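You operate a simulated robot arm through the tools that you are given. There is no shell and no other tool. Be economical: measure what you need, move in short steps, check, and stop when the job is done.

You are at the controls of a simulated robot arm. One attempt, no reset.

TASK
Oil the Galvoret plate's letters and lay it in the middle drawer.
Fine: brush back in its cup, plate letters up on the felt at SLOT 2, drawer shut. A coat counts when it lies all over at full strength: go over it till it gets no stronger.

Only the result counts: the job must be done as asked and must still hold three seconds after the hand-in. Knocking over, shifting, dropping, spilling or breaking anything else fails it.

THE ROBOT
A 7-joint arm with a two-finger parallel gripper on a trunk, on a base that drives. Base frame: it is fixed to the floor where the robot stands at the start and does not move with it; the origin is under the middle of the robot, x ahead of it, y to its left, z up. Lengths are in mm, angles in degrees, forces in N, time in s.
With the tool pointing down near the work surface it reaches from about 300 to 720 mm from the robot's upright axis, wherever it stands. Its first joint turns from -166.0 to 166.0 degrees. Places, roughly: cup [700, -100, 900]; middle plate drawer [500, 500, 600]; oil brush (2x2x14 cm) [700, -100, 1000]; oil tin [700, -200, 900]; slot 2 of the middle plate drawer [500, 400, 600]. Payload 3.43 kg.
The TCP is the grasp point between the finger pads, 34 mm short of the fingertips. In the tool frame z runs along the fingers and y along their closing line. The gripper opens to 128 mm. The fingers are 24 mm wide and 12 mm thick; the gripper's body (48 by 130 mm) begins 96 mm behind the TCP.
Orientation is that of the tool frame in the base frame, as a unit quaternion [w, x, y, z]. With the fingers straight down and closing along the base's y, the tool's x points along the base's -x, its y along +y and its z along -z.

THE INTERFACE
- The arm moves only by the tool move_arm. Its argument "series" is one flat list of numbers, 7 for each row, row after row: the shift along the tool's x, y, z in units of 50 mm (1.0 is 50 mm), then the turn, a rotation vector about the tool's x, y, z in units of 4 degrees (1.0 is 4 degrees), then the gripper command, from -1 (fully open) to 1 (shut), values between in proportion. In form: [dx, dy, dz, ax, ay, az, gripper, dx, dy, dz, ax, ay, az, gripper, ...]. A call has 1 to 12 rows; each row shifts and turns the commanded pose from where the row before left it, along the tool's axes as they then stand. A call with a number of a shift or a turn outside -1 to 1 is refused whole. Rows are played at 5 a second. More than 50 mm and 8.6 degrees between two rows, or a gripper value outside its range, and nothing of the call is played. A pose out of reach is approached as far as the arm can. The call stops where the force on the tool passes 90 N (or 10 N more than at its start, if that is more) or the arm is blocked; 0.2 s more then pass. The fingers move at their own pace (about 108 mm/s each) and stop on an object; they squeeze with about 20 N. The grip force told is the motor's: it shows also when the fingers shut on nothing. Time passes only in rows, and 0.2 s behind the last, so rows that do not move let the fingers close. It gives the time, the measured TCP pose, the force on the tool (base axes), the opening and the grip force at its end, in the units of the frame above (readings bear some noise), with the torque about the TCP (base axes, N m) and any sound that the robot's microphone picked up, and new pictures: "show" is both (left out), scene, wrist or none.
- Cameras (640 x 400 px; columns grow to the right, rows downward): "scene" is now at [-32.9, 103, 1537.2]; the picture's right is [-0.57, -0.82, 0.00], its down [-0.71, 0.48, -0.52] and it looks along [0.43, -0.29, -0.86] (base axes); focal length 214 px, centre (320, 200). "wrist" rides on the gripper at [76, -11, -160] in the tool frame; the picture's right is [0.15, 0.99, 0.00], its down [-0.88, 0.13, -0.46] and it looks along [-0.45, 0.07, 0.89] (tool axes); focal length 234 px, centre (320, 200). There is no depth. A picture from a camera that has moved, and an enlarged one, comes with that camera's place and axes in the base frame and with its lens.
- move_column(by): slides the trunk up (or, below 0, down) by that many mm; the arm and the scene camera ride with it, the base frame stays. It gives what a move gives, with no picture.
- steer(legs): drives the robot by 1 to 6 legs, each [ahead, left, turn to the left] in mm, mm and degrees, along the robot's own axes; the way and the turn of a leg run together, so that a leg with both is an arc; at most 1500 mm and 180 degrees a leg. The arm and the cameras ride along, it lands a little off, and it stops where it bumps. It gives what a move gives, and a new picture of the scene camera.
- head_to(pan, tilt): turns the head with the scene camera to pan (to the left, within 86 degrees either way) and tilt (down, from -29 to 69), counted from straight ahead of the robot. It gives what a move gives, and a new picture of the scene camera.
- zoom(camera, box): a new picture of the part [left, top, right, bottom] of that camera's present view, enlarged. It takes no simulated time.
- hand_in(): hands the job in; it is judged then, once.

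Go step by step. Nothing tells you exact positions but the pictures and the camera data: compare them with the known pose of the tool, close in by small moves and look again before you grip or let go. The budget is 120 turns and 260 pictures, counting those below and the enlarged ones. Unless the task says otherwise, let go and move clear before handing in, and close with one line.

The tools are called as name(argument=value, ...) on one line, values as JSON. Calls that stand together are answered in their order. move_arm: Moves the arm, as the interface text tells. Its arguments: {"type":"object","properties":{"series":{"type":"array","items":{"type":"number"}},"show":{"type":"string","enum":["both","scene","wrist","none"]}},"required":["series"]} The other tools are called the same way: move_column (by) slides the trunk up or down; steer (legs) drives the base; head_to (pan, tilt) turns the head that bears the scene camera; zoom (camera, box) takes an enlarged picture of a part of a camera's view; hand_in () hands the job in.

At the start:

```text
t: 0.0
ee_pos: [298.3, -315.3, 1337.4]
tcp_rot: [0.0, 0.0, 1.0, 0.0]
force: [0.1, -0.7, 0.0]
wrist_torque: [-0.01, 0.02, 0.0]
finger_gap: 127.9
grasp_force: 0.1
trunk travel left (down, up): [-275.0, 49.0]
robot x, y, heading: [-0.3, 1.3, 0.1]
head pan, tilt: [-34.5, 58.9]
```

scene: 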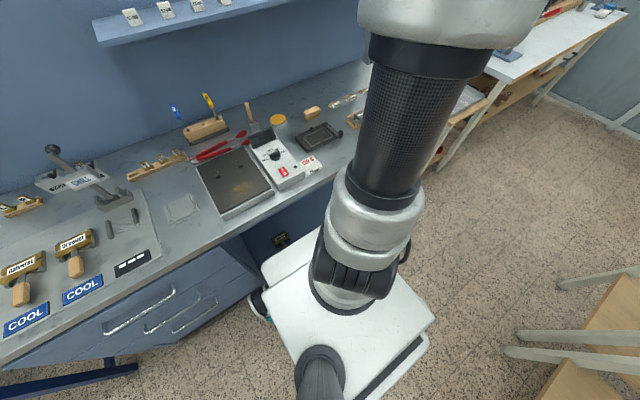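
wrist: 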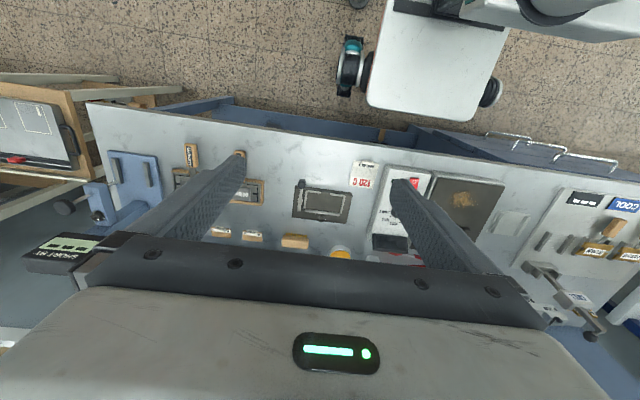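

I see a workbench ahead with a hotplate, a brush in a cup, trays and mallets. I'll look at details before moving.

zoom(camera="scene", box=[160, 80, 380, 220])

zoom(camera="scene", box=[0, 140, 220, 350])

zoom(camera="wrist", box=[160, 130, 440, 270])

```text
2.86 times, centred on (270, 150) of scene
camera zoom: at [-32.9, 103.0, 1537.2], right [-0.57, -0.82, 0.0], down [-0.71, 0.48, -0.52], along [0.43, -0.29, -0.86], focal length 613 px, centre (463, 343)
```

zoom: 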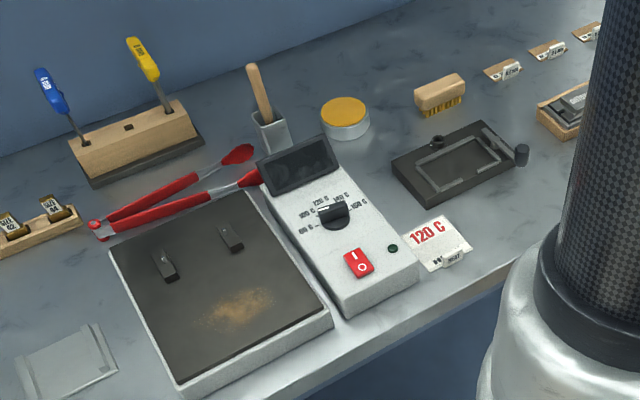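

```text
1.90 times, centred on (110, 245) of scene
camera zoom: at [-32.9, 103.0, 1537.2], right [-0.57, -0.82, 0.0], down [-0.71, 0.48, -0.52], along [0.43, -0.29, -0.86], focal length 408 px, centre (720, 114)
```

zoom: 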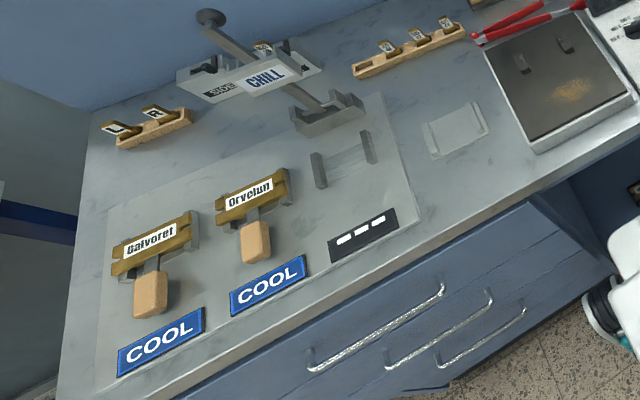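

```text
2.29 times, centred on (300, 200) of wrist
camera zoom: at [224.3, -326.1, 1496.6], right [-0.15, 0.99, 0.0], down [0.88, 0.13, 0.46], along [0.45, 0.07, -0.89], focal length 535 px, centre (366, 200)
```

zoom: 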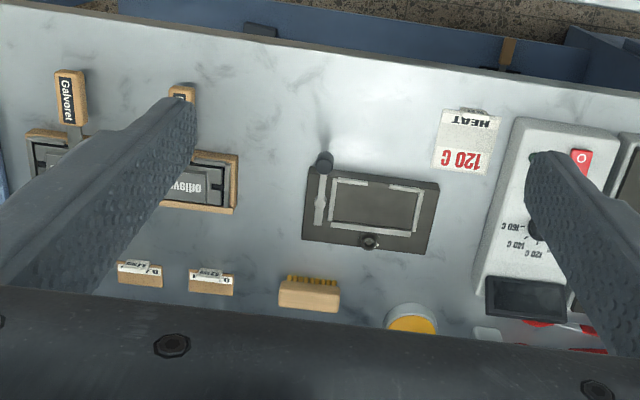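

Two "Galvoret" labelled items exist: a handled one at the left, and something at the right end. I'll look at both sides.

head_to(pan=-60, tilt=45)

head_to(pan=30, tilt=50)

```text
t: 0.9
ee_pos: [298.9, -314.7, 1337.6]
tcp_rot: [0.0, 0.0, 1.0, 0.0]
force: [-0.3, 0.0, 0.0]
wrist_torque: [-0.02, -0.01, 0.01]
finger_gap: 128.1
grasp_force: 0.1
trunk travel left (down, up): [-275.0, 49.0]
robot x, y, heading: [-1.8, 3.1, 0.1]
head pan, tilt: [-60.0, 45.0]
camera scene: at [-48.2, 71.1, 1555.3], right [-0.87, -0.5, 0.0], down [-0.35, 0.61, -0.71], along [0.35, -0.61, -0.71], focal length 214 px, centre (320, 200)
```

scene: 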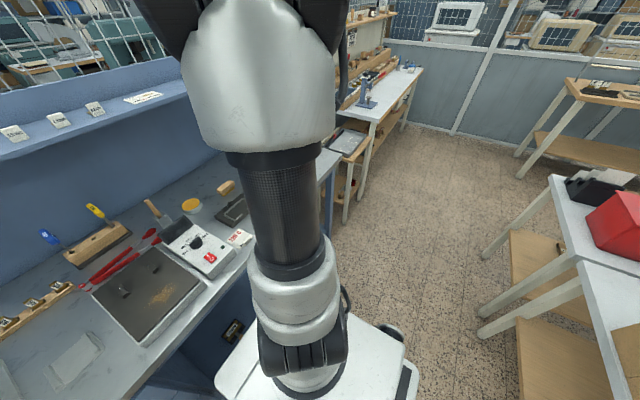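

```text
t: 2.5
ee_pos: [298.3, -314.7, 1337.2]
tcp_rot: [0.001, 0.0, 1.0, 0.0]
force: [-0.7, -0.3, 1.2]
wrist_torque: [-0.02, -0.01, 0.0]
finger_gap: 127.8
grasp_force: 0.0
trunk travel left (down, up): [-275.0, 49.0]
robot x, y, heading: [-3.9, -2.2, 0.1]
head pan, tilt: [30.0, 50.0]
camera scene: at [-22.2, 180.0, 1548.4], right [0.5, -0.87, 0.0], down [-0.66, -0.38, -0.64], along [0.56, 0.32, -0.77], focal length 214 px, centre (320, 200)
```

scene: 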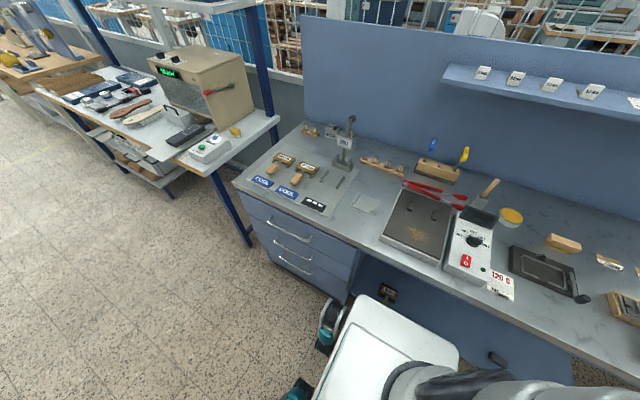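

zoom(camera="scene", box=[230, 100, 400, 300])

zoom(camera="wrist", box=[160, 130, 280, 260])

zoom(camera="wrist", box=[480, 120, 640, 340])

zoom(camera="scene", box=[440, 50, 640, 130])

```text
2.00 times, centred on (315, 200) of scene
camera zoom: at [-22.2, 180.0, 1548.4], right [0.5, -0.87, 0.0], down [-0.66, -0.38, -0.64], along [0.56, 0.32, -0.77], focal length 429 px, centre (330, 200)
```

zoom: 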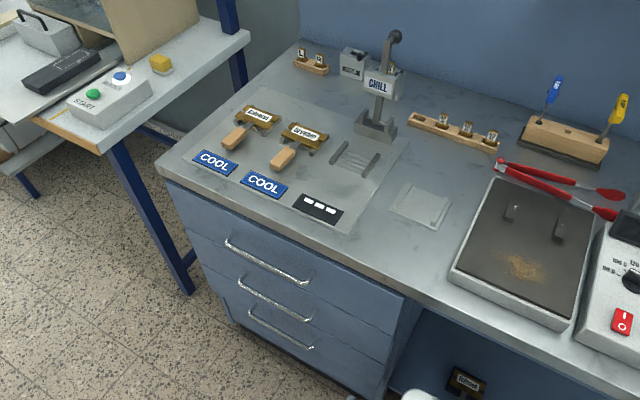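

```text
3.08 times, centred on (220, 195) of wrist
camera zoom: at [224.3, -326.2, 1496.6], right [-0.15, 0.99, 0.0], down [0.88, 0.13, 0.46], along [0.45, 0.07, -0.89], focal length 720 px, centre (628, 215)
```

zoom: 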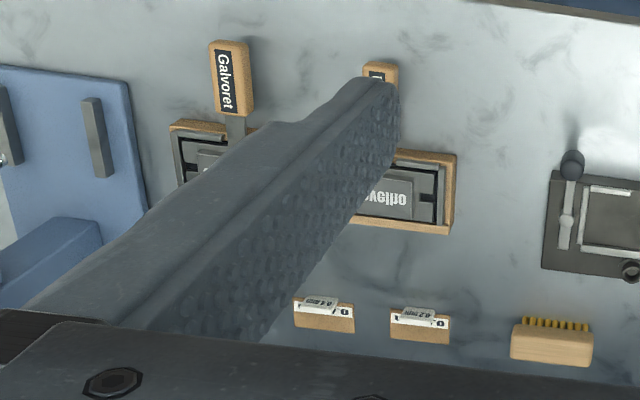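

```text
1.82 times, centred on (560, 230) of wrist
camera zoom: at [224.3, -326.2, 1496.6], right [-0.15, 0.99, 0.0], down [0.88, 0.13, 0.46], along [0.45, 0.07, -0.89], focal length 426 px, centre (-116, 146)
```

zoom: 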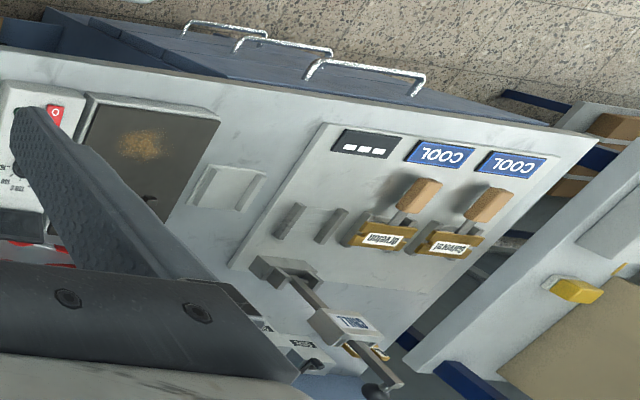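

```text
3.20 times, centred on (540, 90) of scene
camera zoom: at [-22.2, 180.0, 1548.4], right [0.5, -0.87, 0.0], down [-0.66, -0.38, -0.64], along [0.56, 0.32, -0.77], focal length 686 px, centre (-384, 552)
```

zoom: 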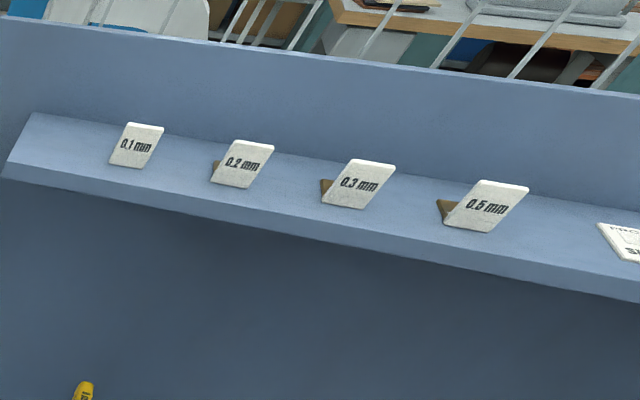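

The right-end plates (raised mirrored letters in cradles with wooden label handles) versus the brass ones on the left need a closer look. I'll drive right for a clear view.

steer(legs=[[0, -400, 0]])

head_to(pan=-5, tilt=45)

```text
t: 6.9
ee_pos: [298.7, -712.5, 1338.2]
tcp_rot: [0.0, -0.001, 1.0, -0.001]
force: [0.0, 0.1, -0.4]
wrist_torque: [-0.03, 0.0, -0.01]
finger_gap: 128.0
grasp_force: 0.1
trunk travel left (down, up): [-275.0, 49.0]
robot x, y, heading: [-0.2, -398.5, 0.0]
head pan, tilt: [30.0, 50.0]
camera scene: at [-22.2, -218.1, 1548.4], right [0.5, -0.86, 0.0], down [-0.66, -0.38, -0.64], along [0.56, 0.32, -0.77], focal length 214 px, centre (320, 200)
```

scene: 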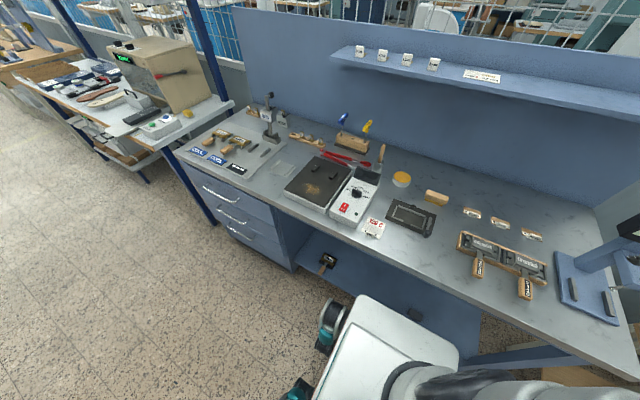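

```text
t: 7.9
ee_pos: [299.3, -712.5, 1337.2]
tcp_rot: [0.001, 0.0, 1.0, 0.0]
force: [-0.2, -0.3, 0.6]
wrist_torque: [0.01, -0.01, -0.01]
finger_gap: 127.9
grasp_force: 0.1
trunk travel left (down, up): [-275.0, 49.0]
robot x, y, heading: [0.4, -397.3, 0.2]
head pan, tilt: [-5.0, 45.0]
camera scene: at [-7.7, -263.5, 1555.3], right [-0.08, -1.0, 0.0], down [-0.7, 0.06, -0.71], along [0.7, -0.06, -0.71], focal length 214 px, centre (320, 200)
```

scene: 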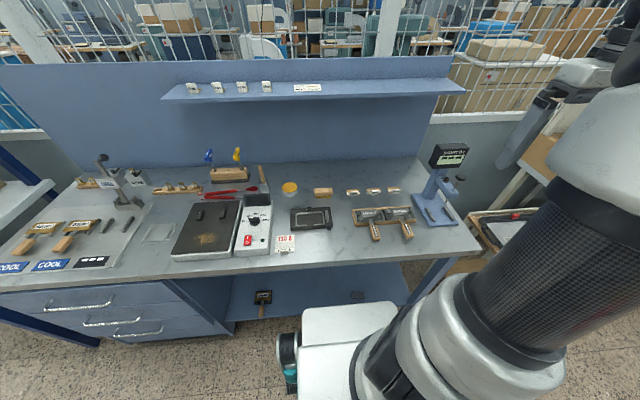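

zoom(camera="scene", box=[340, 190, 440, 250])

zoom(camera="scene", box=[140, 140, 340, 265])

zoom(camera="scene", box=[220, 260, 400, 340])

zoom(camera="scene", box=[0, 140, 160, 280])

zoom(camera="scene", box=[150, 70, 350, 110])

```text
6.40 times, centred on (390, 220) of scene
camera zoom: at [-7.7, -263.5, 1555.3], right [-0.08, -1.0, 0.0], down [-0.7, 0.06, -0.71], along [0.7, -0.06, -0.71], focal length 1373 px, centre (-128, 72)
```

zoom: 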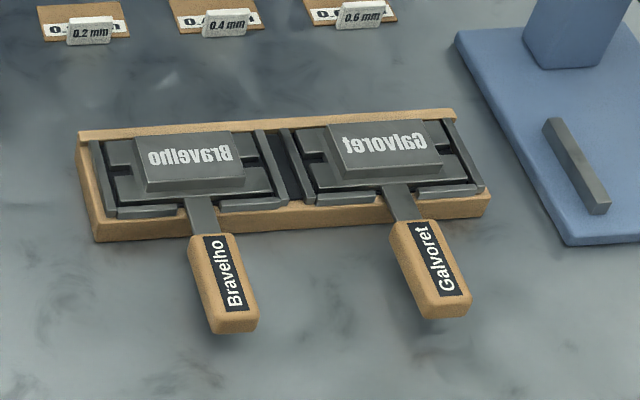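

```text
3.20 times, centred on (240, 202) of scene
camera zoom: at [-7.7, -263.5, 1555.3], right [-0.08, -1.0, 0.0], down [-0.7, 0.06, -0.71], along [0.7, -0.06, -0.71], focal length 686 px, centre (576, 192)
```

zoom: 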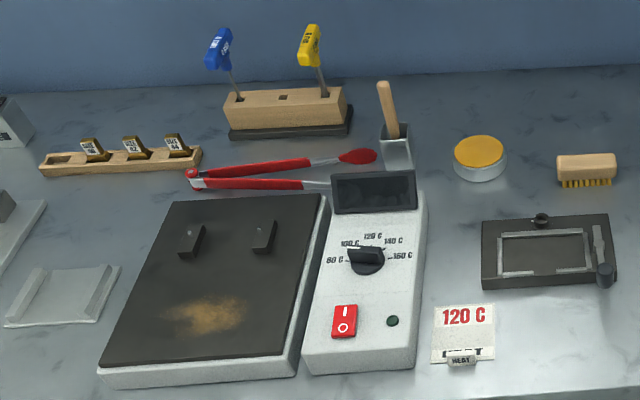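

```text
3.56 times, centred on (310, 300) of scene
camera zoom: at [-7.7, -263.5, 1555.3], right [-0.08, -1.0, 0.0], down [-0.7, 0.06, -0.71], along [0.7, -0.06, -0.71], focal length 763 px, centre (356, -156)
```

zoom: 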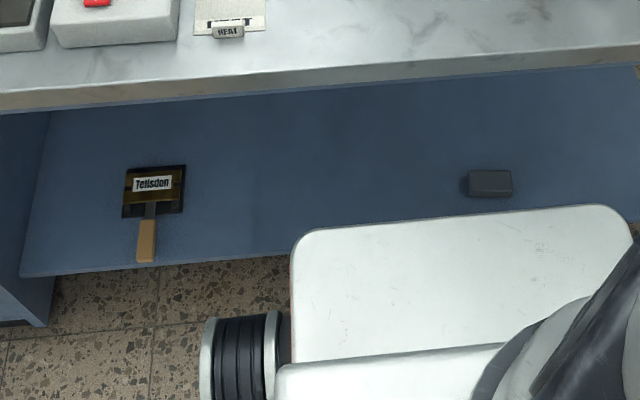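

```text
2.86 times, centred on (80, 210) of scene
camera zoom: at [-7.7, -263.5, 1555.3], right [-0.08, -1.0, 0.0], down [-0.7, 0.06, -0.71], along [0.7, -0.06, -0.71], focal length 613 px, centre (1006, 171)
```

zoom: 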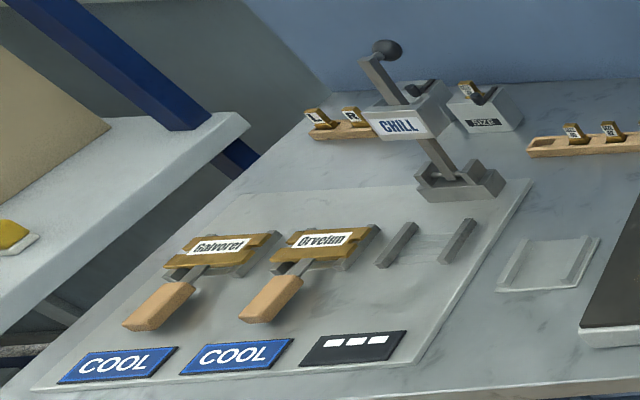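

```text
3.20 times, centred on (250, 90) of scene
camera zoom: at [-7.7, -263.5, 1555.3], right [-0.08, -1.0, 0.0], down [-0.7, 0.06, -0.71], along [0.7, -0.06, -0.71], focal length 686 px, centre (544, 552)
```

zoom: 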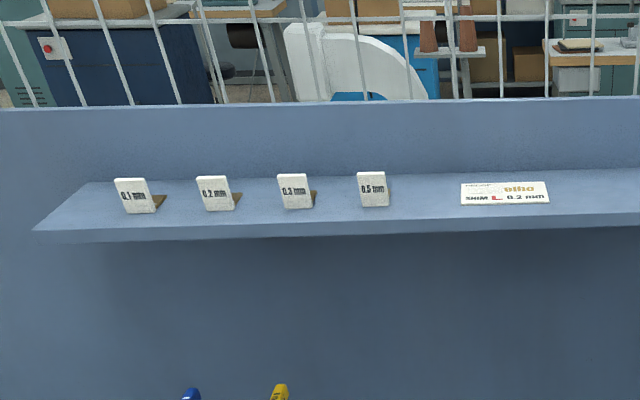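

The dark "Galvoret" plate with raised mirrored letters sits in a rack at the right; brass ones at the left have nameplate-like labels. I take a wrist view.

zoom(camera="wrist", box=[0, 0, 640, 400])

head_to(pan=45, tilt=40)

```text
1.00 times, centred on (320, 200) of wrist (not enlarged: the box is as wide or as high as the picture)
camera zoom: at [225.6, -723.6, 1496.6], right [-0.15, 0.99, 0.0], down [0.88, 0.13, 0.46], along [0.45, 0.07, -0.89], focal length 234 px, centre (320, 200)
```

zoom: 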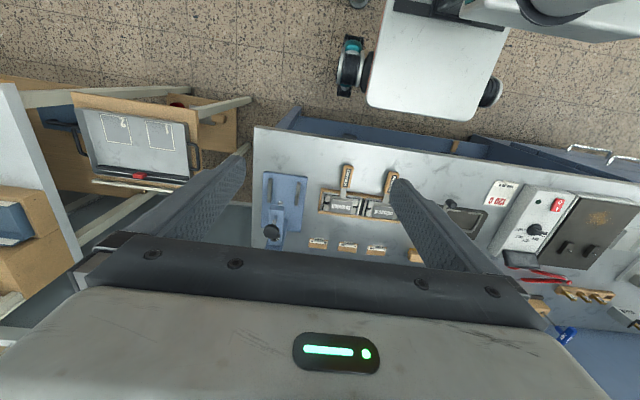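

```text
t: 9.1
ee_pos: [298.5, -712.5, 1338.1]
tcp_rot: [0.0, -0.002, 1.0, 0.0]
force: [-0.3, -0.3, 0.5]
wrist_torque: [-0.01, 0.05, 0.01]
finger_gap: 128.0
grasp_force: 0.0
trunk travel left (down, up): [-275.0, 49.0]
robot x, y, heading: [-0.1, -398.2, 0.1]
head pan, tilt: [45.0, 40.0]
camera scene: at [-28.7, -196.5, 1562.6], right [0.71, -0.71, 0.0], down [-0.45, -0.46, -0.77], along [0.54, 0.54, -0.64], focal length 214 px, centre (320, 200)
```

scene: 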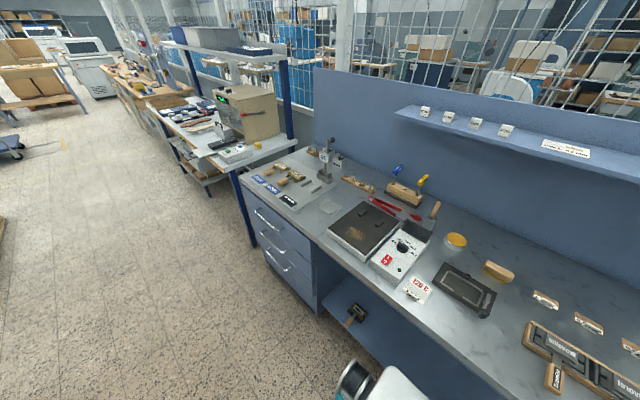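

I'll drive left toward the drawer unit to inspect the brass items and the drawer.

steer(legs=[[0, 850, 0]])

head_to(pan=5, tilt=55)

```text
t: 17.7
ee_pos: [296.3, 142.7, 1336.6]
tcp_rot: [0.0, -0.004, 1.0, 0.001]
force: [0.6, 0.7, 0.0]
wrist_torque: [0.01, 0.0, -0.02]
finger_gap: 128.1
grasp_force: 0.1
trunk travel left (down, up): [-275.0, 49.0]
robot x, y, heading: [-4.0, 456.1, 0.8]
head pan, tilt: [45.0, 40.0]
camera scene: at [-34.7, 655.8, 1562.6], right [0.71, -0.7, 0.0], down [-0.45, -0.46, -0.77], along [0.54, 0.55, -0.64], focal length 214 px, centre (320, 200)
```

scene: 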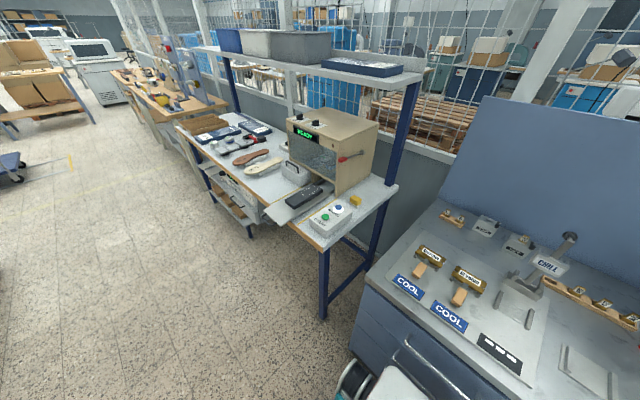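

```text
t: 18.8
ee_pos: [296.3, 141.9, 1338.5]
tcp_rot: [0.0, -0.004, 1.0, 0.0]
force: [0.3, 0.4, -0.6]
wrist_torque: [0.01, 0.01, -0.01]
finger_gap: 127.8
grasp_force: 0.1
trunk travel left (down, up): [-275.0, 49.0]
robot x, y, heading: [-0.4, 453.1, 0.7]
head pan, tilt: [5.0, 55.0]
camera scene: at [-22.6, 602.1, 1541.9], right [0.1, -1.0, 0.0], down [-0.82, -0.08, -0.57], along [0.57, 0.06, -0.82], focal length 214 px, centre (320, 200)
```

scene: 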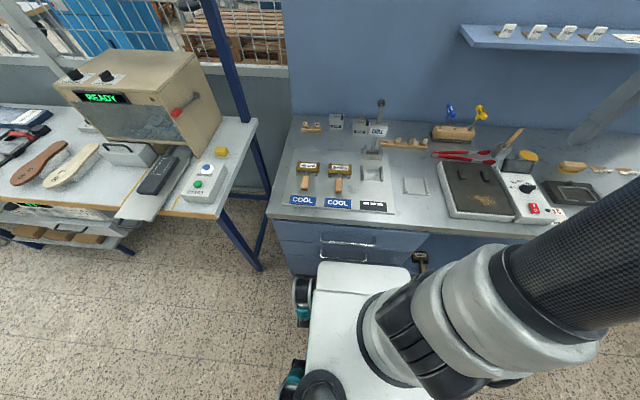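

zoom(camera="scene", box=[275, 145, 395, 220])

zoom(camera="scene", box=[260, 190, 440, 290])

zoom(camera="wrist", box=[250, 80, 640, 300])

```text
5.33 times, centred on (335, 182) of scene
camera zoom: at [-22.6, 602.1, 1541.9], right [0.1, -1.0, 0.0], down [-0.82, -0.08, -0.57], along [0.57, 0.06, -0.82], focal length 1144 px, centre (240, 293)
```

zoom: 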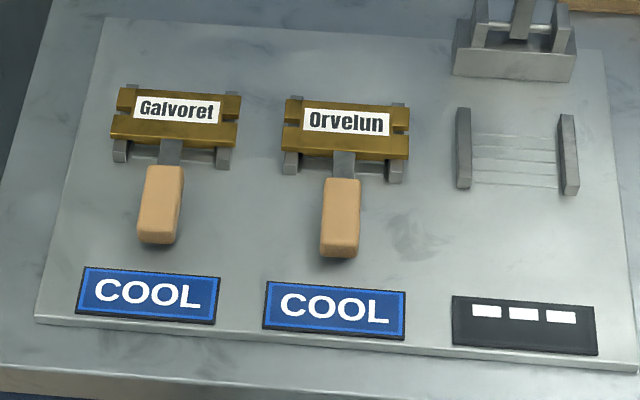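

```text
3.56 times, centred on (350, 240) of scene
camera zoom: at [-22.6, 602.1, 1541.9], right [0.1, -1.0, 0.0], down [-0.82, -0.08, -0.57], along [0.57, 0.06, -0.82], focal length 763 px, centre (213, 58)
```

zoom: 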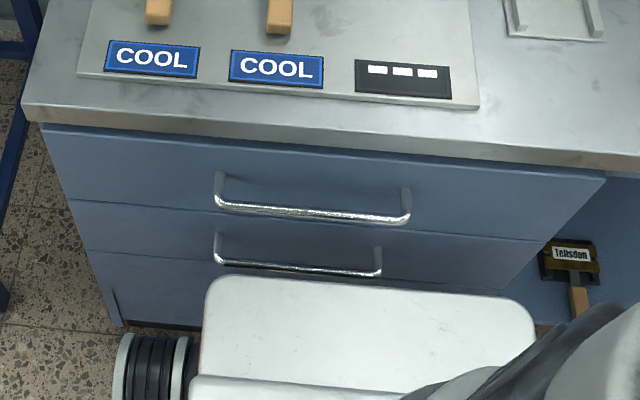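

```text
1.64 times, centred on (445, 190) of wrist
camera zoom: at [222.8, 130.1, 1496.6], right [-0.15, 0.99, 0.0], down [0.88, 0.14, 0.46], along [0.45, 0.07, -0.89], focal length 384 px, centre (115, 216)
```

zoom: 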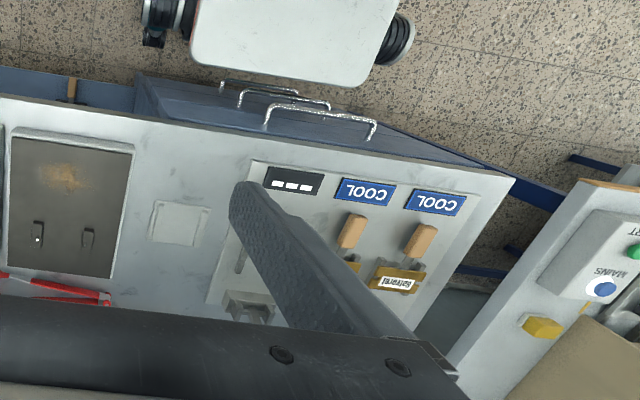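

Brass plates lie letters-down on cooling stands; the dark ones have visible letters. The drawer contents may help; I'll check the floor space behind me on both sides first.

head_to(pan=86, tilt=35)

head_to(pan=-86, tilt=35)

```text
t: 20.3
ee_pos: [297.1, 141.9, 1338.3]
tcp_rot: [0.0, -0.004, 1.0, 0.0]
force: [-0.3, 0.3, 0.3]
wrist_torque: [0.01, 0.01, 0.01]
finger_gap: 128.0
grasp_force: 0.0
trunk travel left (down, up): [-275.0, 49.0]
robot x, y, heading: [-4.2, 456.7, 0.4]
head pan, tilt: [85.9, 35.0]
camera scene: at [-88.8, 683.0, 1570.1], right [1.0, -0.06, 0.0], down [-0.04, -0.57, -0.82], along [0.05, 0.82, -0.57], focal length 214 px, centre (320, 200)
```

scene: 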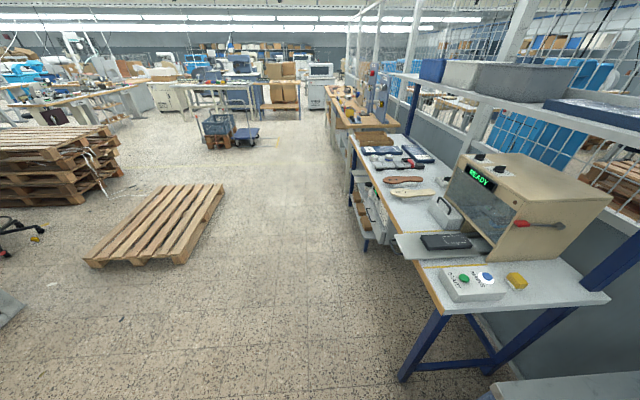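

```text
t: 22.9
ee_pos: [296.9, 141.7, 1336.8]
tcp_rot: [0.0, -0.004, 1.0, 0.001]
force: [0.4, 0.6, 0.2]
wrist_torque: [0.0, -0.03, -0.02]
finger_gap: 127.7
grasp_force: 0.0
trunk travel left (down, up): [-275.0, 49.0]
robot x, y, heading: [-2.9, 455.3, 0.6]
head pan, tilt: [-85.9, 35.0]
camera scene: at [-87.3, 507.3, 1570.2], right [-1.0, -0.08, 0.0], down [-0.05, 0.57, -0.82], along [0.07, -0.82, -0.57], focal length 214 px, centre (320, 200)
```

scene: 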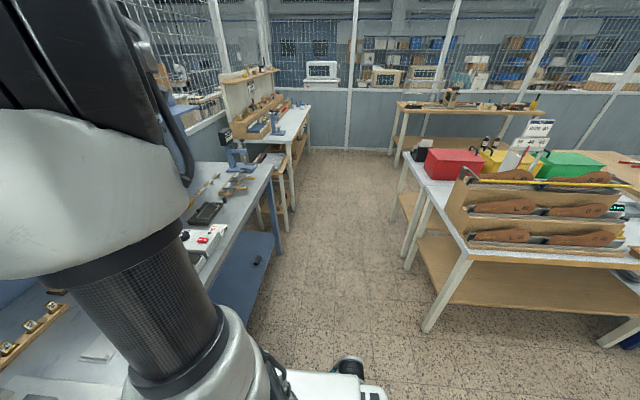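

Floor behind is clear. I'll back up and lower the trunk in preparation to pull the middle drawer, then turn the tool to point forward.

steer(legs=[[-370, 60, 0]])

head_to(pan=0, tilt=50)

move_arm(series=[0, 0, 0, -1, -1, 1, -1, 0, 0, 0, -1, -1, 1, -1, 0, 0, 0, -1, -1, 1, -1, 0, 0, 0, -1, -1, 1, -1, 0, 0, 0, -1, -1, 1, -1, 0, 0, 0, -1, -1, 1, -1, 0, 0, 0, -1, -1, 1, -1, 0, 0, 0, -1, -1, 1, -1, 0, 0, 0, -1, -1, 1, -1, 0, 0, 0, -1, -1, 1, -1, 0, 0, 0, -1, -1, 1, -1, 0, 0, 0, -1, -1, 1, -1], show="none")

move_arm(series=[0, 0, 0, -1, -1, 1, -1, 0, 0, 0, -1, -1, 1, -1, 0, 0, 0, -1, -1, 1, -1, 0, 0, 0, -1, -1, 1, -1, 0, 0, 0, -1, -1, 1, -1, 0, 0, 0, -0.32, -0.32, 0.32, -1], show="both")

```text
t: 25.3
ee_pos: [-73.5, 198.5, 1337.3]
tcp_rot: [0.0, -0.005, 1.0, 0.001]
force: [0.2, 0.6, -0.2]
wrist_torque: [0.01, 0.01, 0.01]
finger_gap: 128.4
grasp_force: 0.1
trunk travel left (down, up): [-275.0, 49.0]
robot x, y, heading: [-378.1, 509.9, 0.6]
head pan, tilt: [-85.9, 35.0]
camera scene: at [-458.6, 564.5, 1570.1], right [-1.0, -0.08, 0.0], down [-0.05, 0.57, -0.82], along [0.07, -0.82, -0.57], focal length 214 px, centre (320, 200)
```

scene: 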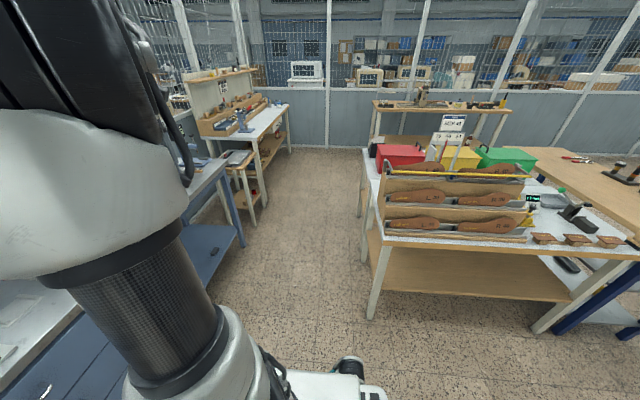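

```text
t: 26.9
ee_pos: [-72.7, 199.8, 1337.6]
tcp_rot: [0.0, -0.005, 1.0, 0.0]
force: [0.5, 0.7, 0.8]
wrist_torque: [0.0, 0.01, -0.02]
finger_gap: 128.1
grasp_force: 0.0
trunk travel left (down, up): [-275.0, 49.0]
robot x, y, heading: [-375.2, 509.6, 0.4]
head pan, tilt: [0.0, 50.0]
camera scene: at [-388.5, 652.9, 1548.4], right [0.01, -1.0, 0.0], down [-0.77, -0.01, -0.64], along [0.64, 0.01, -0.77], focal length 214 px, centre (320, 200)
```

scene: 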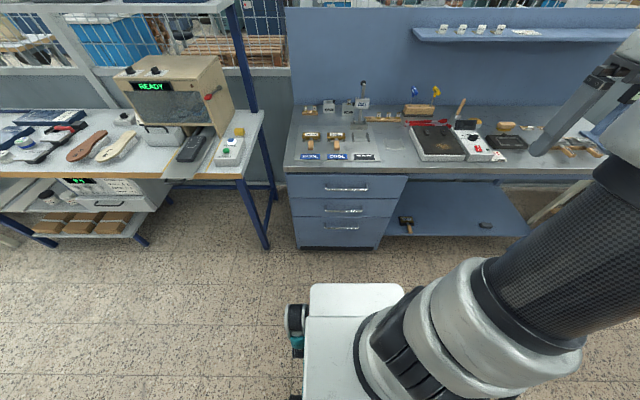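

```text
t: 29.5
ee_pos: [-73.6, 199.3, 1338.2]
tcp_rot: [0.381, 0.38, 0.749, 0.386]
force: [-0.1, 0.6, 0.9]
wrist_torque: [0.01, 0.02, -0.03]
finger_gap: 127.9
grasp_force: 0.0
trunk travel left (down, up): [-275.0, 49.0]
robot x, y, heading: [-372.1, 510.6, 0.8]
head pan, tilt: [0.0, 50.0]
```

```text
t: 30.9
ee_pos: [-72.6, 200.5, 1337.6]
tcp_rot: [0.499, 0.497, 0.502, 0.502]
force: [-0.6, 0.2, -0.9]
wrist_torque: [0.02, 0.0, -0.01]
finger_gap: 128.2
grasp_force: 0.1
trunk travel left (down, up): [-275.0, 49.0]
robot x, y, heading: [-373.8, 512.7, 0.7]
head pan, tilt: [0.0, 50.0]
camera scene: at [-388.5, 653.0, 1548.4], right [0.01, -1.0, 0.0], down [-0.77, -0.01, -0.64], along [0.64, 0.01, -0.77], focal length 214 px, centre (320, 200)
camera wrist: at [-232.6, 274.0, 1325.8], right [0.0, 0.15, 0.99], down [-0.45, -0.88, 0.13], along [0.89, -0.44, 0.07], focal length 234 px, centre (320, 200)
```

scene: 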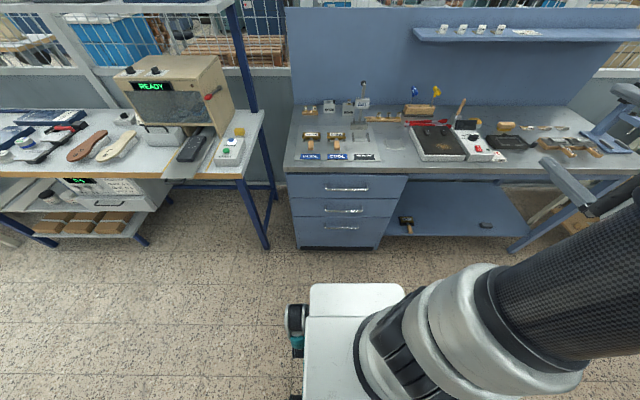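
wrist: 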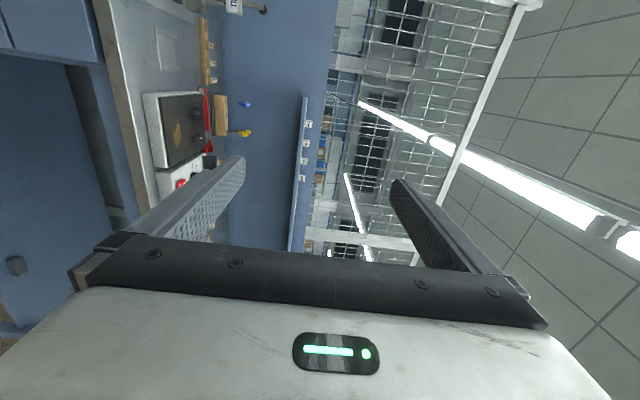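

Tool now points forward. Zoom on drawers to triangulate the middle handle.

zoom(camera="scene", box=[280, 165, 420, 255])

move_column(by=-275)

zoom(camera="scene", box=[0, 0, 640, 400])

```text
4.44 times, centred on (350, 210) of scene
camera zoom: at [-388.5, 653.0, 1548.4], right [0.01, -1.0, 0.0], down [-0.77, -0.01, -0.64], along [0.64, 0.01, -0.77], focal length 953 px, centre (187, 156)
```

zoom: 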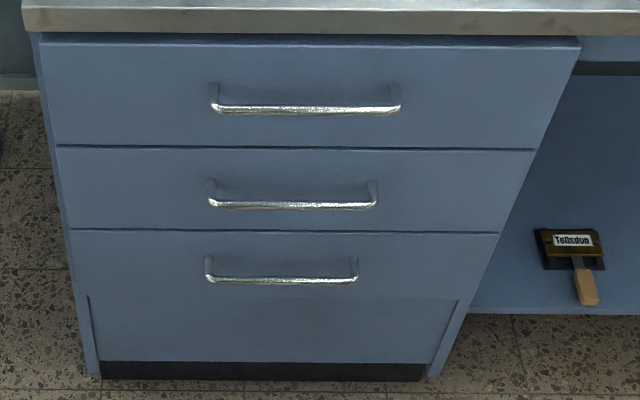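

```text
t: 33.7
ee_pos: [-74.1, 200.3, 1062.6]
tcp_rot: [0.497, 0.498, 0.503, 0.502]
force: [-0.7, -0.2, 0.3]
wrist_torque: [0.0, 0.02, -0.03]
finger_gap: 128.3
grasp_force: 0.0
trunk travel left (down, up): [0.0, 324.0]
robot x, y, heading: [-373.0, 511.4, 0.5]
head pan, tilt: [0.0, 50.0]
```

```text
1.00 times, centred on (320, 200) of scene (not enlarged: the box is as wide or as high as the picture)
camera zoom: at [-388.5, 653.0, 1273.5], right [0.01, -1.0, 0.0], down [-0.77, -0.01, -0.64], along [0.64, 0.01, -0.77], focal length 214 px, centre (320, 200)
```

zoom: 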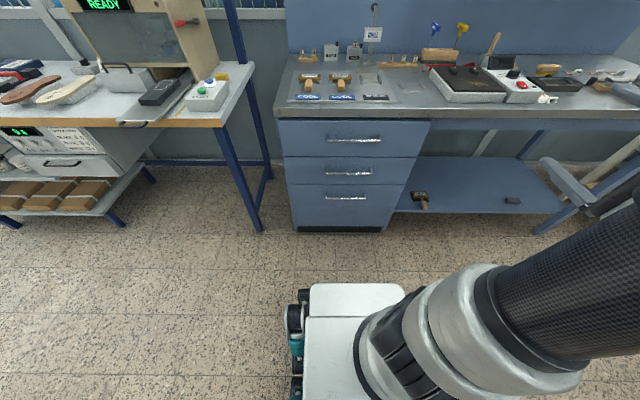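

zoom(camera="scene", box=[280, 120, 440, 220])

```text
4.00 times, centred on (360, 170) of scene
camera zoom: at [-388.5, 653.0, 1273.5], right [0.01, -1.0, 0.0], down [-0.77, -0.01, -0.64], along [0.64, 0.01, -0.77], focal length 858 px, centre (160, 320)
```

zoom: 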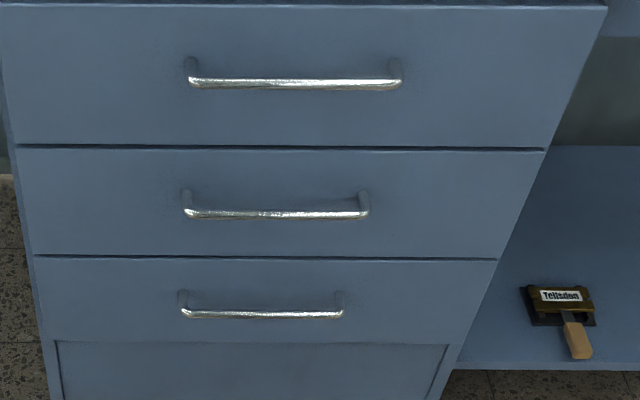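

Middle handle triangulates to about [303, 536, 630]. Move to a standoff in front of it.

move_arm(series=[0.96, 0, 0.5, 0, 0, 0, -1, 0.96, 0, 0.5, 0, 0, 0, -1, 0.96, 0, 0.5, 0, 0, 0, -1, 0.96, 0, 0.5, 0, 0, 0, -1, 0.96, 0, 0.5, 0, 0, 0, -1, 0.96, 0, 0.5, 0, 0, 0, -1, 0.96, 0, 0.5, 0, 0, 0, -1], show="none")

move_arm(series=[0, -0.96, 0.17, 0, 0, 0, -1, 0, -0.96, 0.17, 0, 0, 0, -1, 0, -0.96, 0.17, 0, 0, 0, -1, 0, -0.96, 0.17, 0, 0, 0, -1, 0, -0.96, 0.17, 0, 0, 0, -1, 0, -0.96, 0.17, 0, 0, 0, -1, 0, -0.96, 0.17, 0, 0, 0, -1, 0, -0.96, 0.17, 0, 0, 0, -1, 0, -0.96, 0.17, 0, 0, 0, -1])

```text
refused: row 1 steps farther than a row can; nothing moved
```

```text
t: 35.7
ee_pos: [2.5, 200.0, 633.5]
tcp_rot: [0.498, 0.497, 0.503, 0.502]
force: [0.4, 0.6, 0.7]
wrist_torque: [0.0, -0.04, -0.02]
finger_gap: 128.0
grasp_force: 0.0
trunk travel left (down, up): [0.0, 324.0]
robot x, y, heading: [-374.8, 513.8, 0.8]
head pan, tilt: [0.0, 50.0]
camera scene: at [-388.6, 653.2, 1273.5], right [0.01, -1.0, 0.0], down [-0.77, -0.01, -0.64], along [0.64, 0.01, -0.77], focal length 214 px, centre (320, 200)
camera wrist: at [-155.9, 274.4, 621.1], right [0.0, 0.15, 0.99], down [-0.45, -0.88, 0.13], along [0.89, -0.44, 0.07], focal length 234 px, centre (320, 200)
```

scene: 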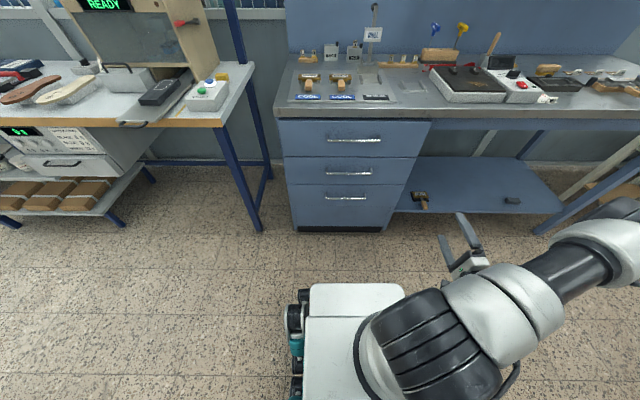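
wrist: 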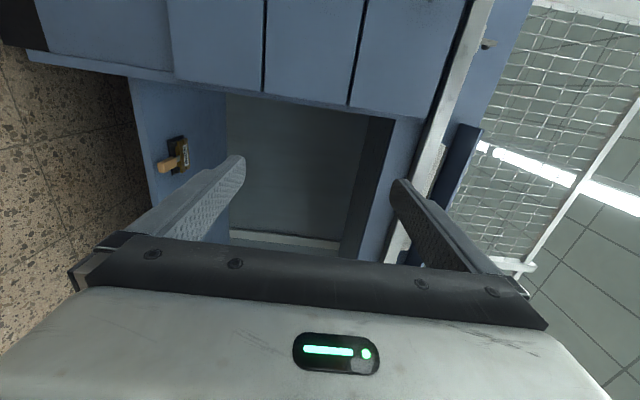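

Down already; now shift left and a bit forward.

move_arm(series=[0.94, 0, 0.3, 0, 0, 0, -1, 0.94, 0, 0.3, 0, 0, 0, -1, 0.94, 0, 0.3, 0, 0, 0, -1, 0.94, 0, 0.3, 0, 0, 0, -1, 0.94, 0, 0.3, 0, 0, 0, -1, 0.94, 0, 0.3, 0, 0, 0, -1, 0.94, 0, 0.3, 0, 0, 0, -1, 0.14, 0, 0.8, 0, 0, 0, -1, 0, 0, 0.8, 0, 0, 0, 0.2])

```text
t: 37.7
ee_pos: [187.3, 538.3, 632.8]
tcp_rot: [0.497, 0.497, 0.503, 0.503]
force: [0.3, 0.5, 0.5]
wrist_torque: [-0.02, 0.04, -0.02]
finger_gap: 50.6
grasp_force: 0.0
trunk travel left (down, up): [0.0, 324.0]
robot x, y, heading: [-379.3, 511.2, 0.8]
head pan, tilt: [0.0, 50.0]
camera scene: at [-388.6, 652.9, 1273.4], right [0.01, -1.0, 0.0], down [-0.77, -0.01, -0.64], along [0.64, 0.01, -0.77], focal length 214 px, centre (320, 200)
camera wrist: at [27.0, 613.1, 619.8], right [0.0, 0.15, 0.99], down [-0.45, -0.89, 0.13], along [0.89, -0.44, 0.07], focal length 234 px, centre (320, 200)
```

scene: 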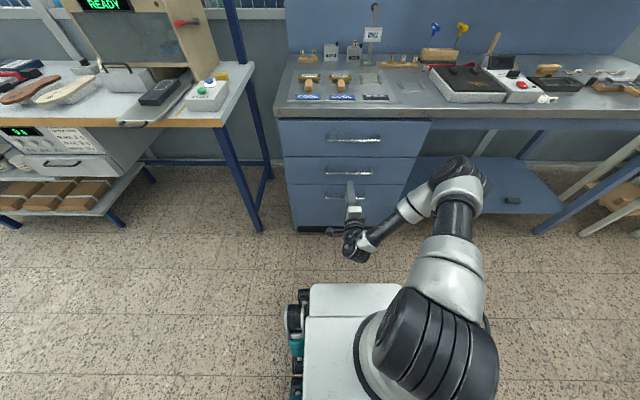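
wrist: 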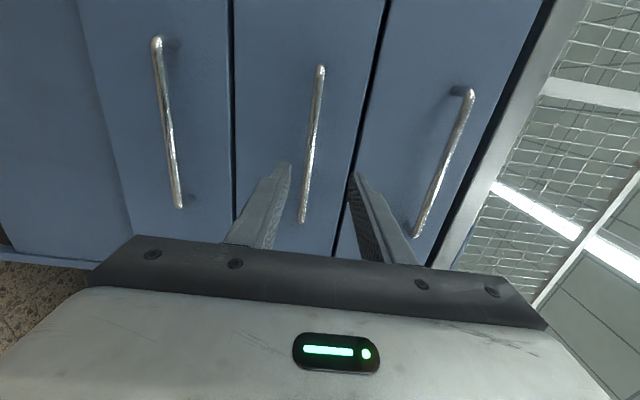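

Bar sits between the fingers, perhaps ~8 mm low. Advance 90 mm and check.

move_arm(series=[0, -0.16, 0.6, 0, 0, 0, 0.2, 0, 0, 0.6, 0, 0, 0, 0.2, 0, 0, 0.6, 0, 0, 0, 0.2], show="wrist")

zoom(camera="scene", box=[310, 150, 410, 220])

```text
t: 38.5
ee_pos: [273.3, 541.2, 624.2]
tcp_rot: [0.497, 0.497, 0.503, 0.503]
force: [0.8, 0.1, -0.6]
wrist_torque: [0.0, 0.0, 0.03]
finger_gap: 51.3
grasp_force: 0.1
trunk travel left (down, up): [0.0, 324.0]
robot x, y, heading: [-373.8, 512.2, 0.6]
head pan, tilt: [0.0, 50.0]
camera wrist: at [115.2, 613.9, 611.0], right [0.0, 0.15, 0.99], down [-0.45, -0.89, 0.13], along [0.89, -0.44, 0.07], focal length 234 px, centre (320, 200)
```

wrist: 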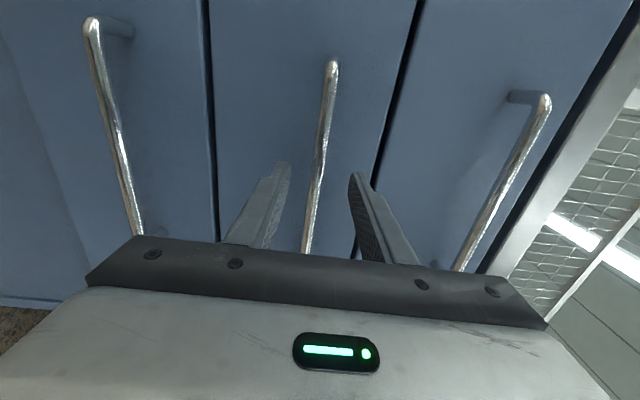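

```text
5.71 times, centred on (360, 185) of scene
camera zoom: at [-388.5, 652.9, 1273.4], right [0.01, -1.0, 0.0], down [-0.77, -0.01, -0.64], along [0.64, 0.01, -0.77], focal length 1226 px, centre (91, 286)
```

zoom: 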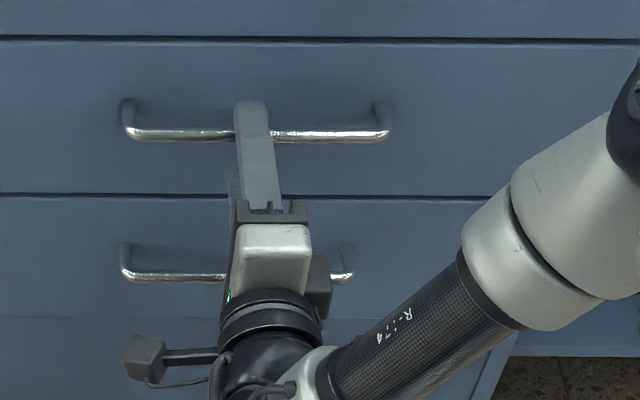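

Bar is between the fingers; advance 12 mm more and close.

move_arm(series=[0, 0, 0.12, 0, 0, 0, 0.2, 0, 0, 0.12, 0, 0, 0, 0.2, 0, 0, 0, 0, 0, 0, 1, 0, 0, 0, 0, 0, 0, 1, 0, 0, 0, 0, 0, 0, 1, 0, 0, 0, 0, 0, 0, 1], show="wrist")

```text
t: 39.9
ee_pos: [285.5, 540.0, 619.5]
tcp_rot: [0.496, 0.499, 0.504, 0.501]
force: [-1.1, 0.7, -15.5]
wrist_torque: [0.01, 0.47, 0.13]
finger_gap: 11.8
grasp_force: 45.3
trunk travel left (down, up): [0.0, 324.0]
robot x, y, heading: [-374.7, 509.9, 0.7]
head pan, tilt: [0.0, 50.0]
camera wrist: at [126.9, 614.1, 608.9], right [0.0, 0.15, 0.99], down [-0.45, -0.89, 0.13], along [0.9, -0.44, 0.06], focal length 234 px, centre (320, 200)
```

wrist: 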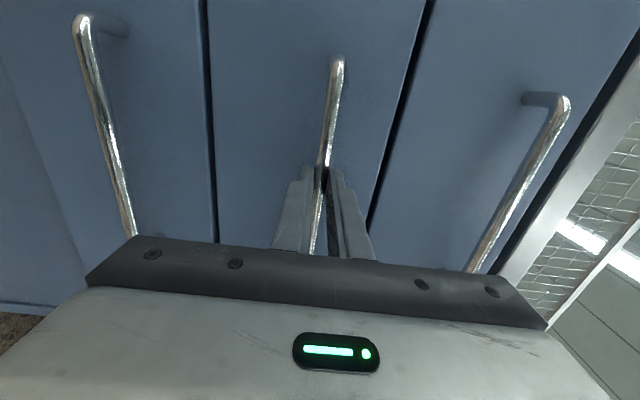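

Handle gripped. Pull the drawer out with the arm.

move_arm(series=[0, -0.08, -0.2, 0, 0, 0, 1, 0, 0, -0.5, 0, 0, 0, 1, 0, 0, -0.5, 0, 0, 0, 1, 0, 0, -0.5, 0, 0, 0, 1, 0, 0, -0.5, 0, 0, 0, 1, 0, 0, -0.5, 0, 0, 0, 1, 0, 0, -0.5, 0, 0, 0, 1, 0, 0, -0.5, 0, 0, 0, 1, 0, 0, -0.5, 0, 0, 0, 1, 0, 0, -0.5, 0, 0, 0, 1, 0, 0, -0.5, 0, 0, 0, 1], show="scene")

```text
t: 42.3
ee_pos: [21.5, 539.6, 620.1]
tcp_rot: [0.496, 0.496, 0.503, 0.504]
force: [-1.4, 28.8, 14.2]
wrist_torque: [-0.13, -0.34, 0.41]
finger_gap: 11.6
grasp_force: 45.0
trunk travel left (down, up): [0.0, 324.0]
robot x, y, heading: [-375.5, 512.3, 0.5]
head pan, tilt: [0.0, 50.0]
camera scene: at [-389.1, 654.1, 1273.4], right [0.01, -1.0, 0.0], down [-0.77, -0.01, -0.64], along [0.64, 0.01, -0.77], focal length 214 px, centre (320, 200)
```

scene: 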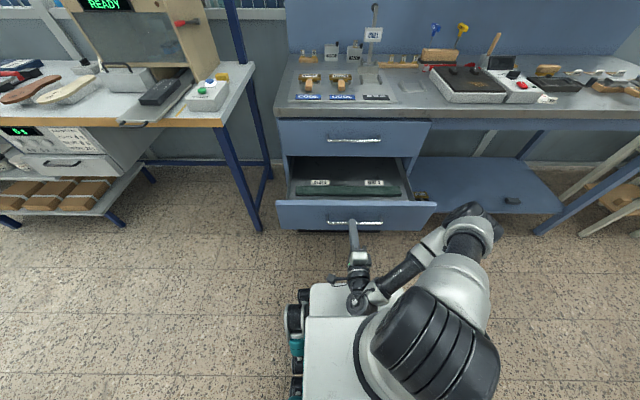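

zoom(camera="scene", box=[270, 145, 440, 235])

```text
3.76 times, centred on (355, 190) of scene
camera zoom: at [-389.1, 654.1, 1273.4], right [0.01, -1.0, 0.0], down [-0.77, -0.01, -0.64], along [0.64, 0.01, -0.77], focal length 807 px, centre (188, 238)
```

zoom: 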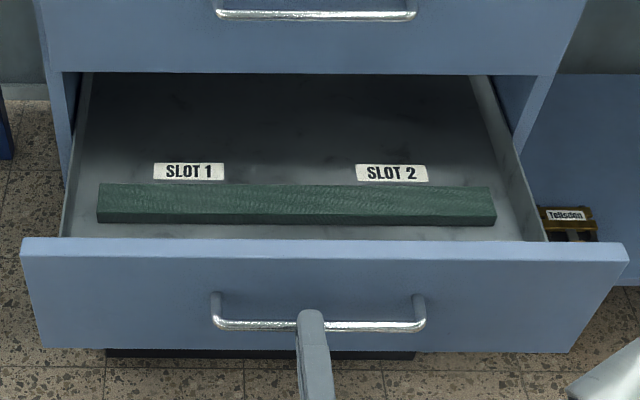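

The drawer is open: a green felt strip with SLOT 1 and SLOT 2. I release the handle, back off and raise up to inspect the brass plate closely before deciding.

move_arm(series=[0, 0, 0, 0, 0, 0, 0.2, 0, 0, 0, 0, 0, 0, 0.2, 0, 0, -0.8, 0, 0, 0, 0.2, 0, 0, -0.8, 0, 0, 0, 0.2, 0, 0, -0.4, 0, 0, 0, 0.2], show="none")

zoom(camera="scene", box=[270, 50, 430, 120])

move_column(by=324)

```text
t: 43.5
ee_pos: [-68.1, 534.6, 626.5]
tcp_rot: [0.505, 0.493, 0.496, 0.505]
force: [0.3, -1.1, 0.2]
wrist_torque: [0.02, -0.02, 0.0]
finger_gap: 51.2
grasp_force: 0.0
trunk travel left (down, up): [0.0, 324.0]
robot x, y, heading: [-372.8, 516.2, 0.6]
head pan, tilt: [0.0, 50.0]
```

```text
4.00 times, centred on (350, 85) of scene
camera zoom: at [-388.4, 653.0, 1273.5], right [0.01, -1.0, 0.0], down [-0.77, -0.01, -0.64], along [0.64, 0.01, -0.77], focal length 858 px, centre (200, 660)
```

zoom: 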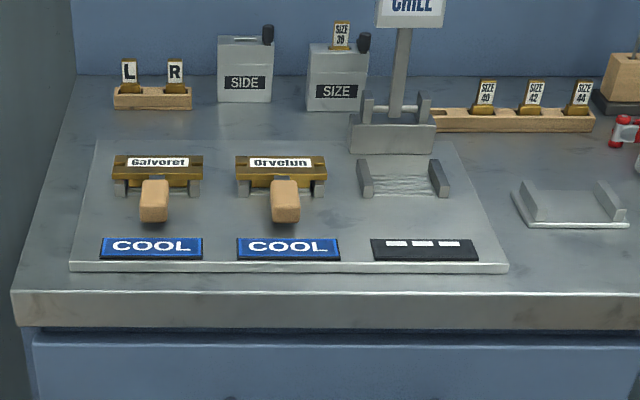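

```text
t: 46.7
ee_pos: [-69.6, 535.9, 949.2]
tcp_rot: [0.505, 0.495, 0.494, 0.506]
force: [-0.2, -0.2, -0.3]
wrist_torque: [0.01, 0.01, -0.01]
finger_gap: 51.2
grasp_force: 0.1
trunk travel left (down, up): [-324.0, 0.0]
robot x, y, heading: [-373.2, 511.1, 0.6]
head pan, tilt: [0.0, 50.0]
```

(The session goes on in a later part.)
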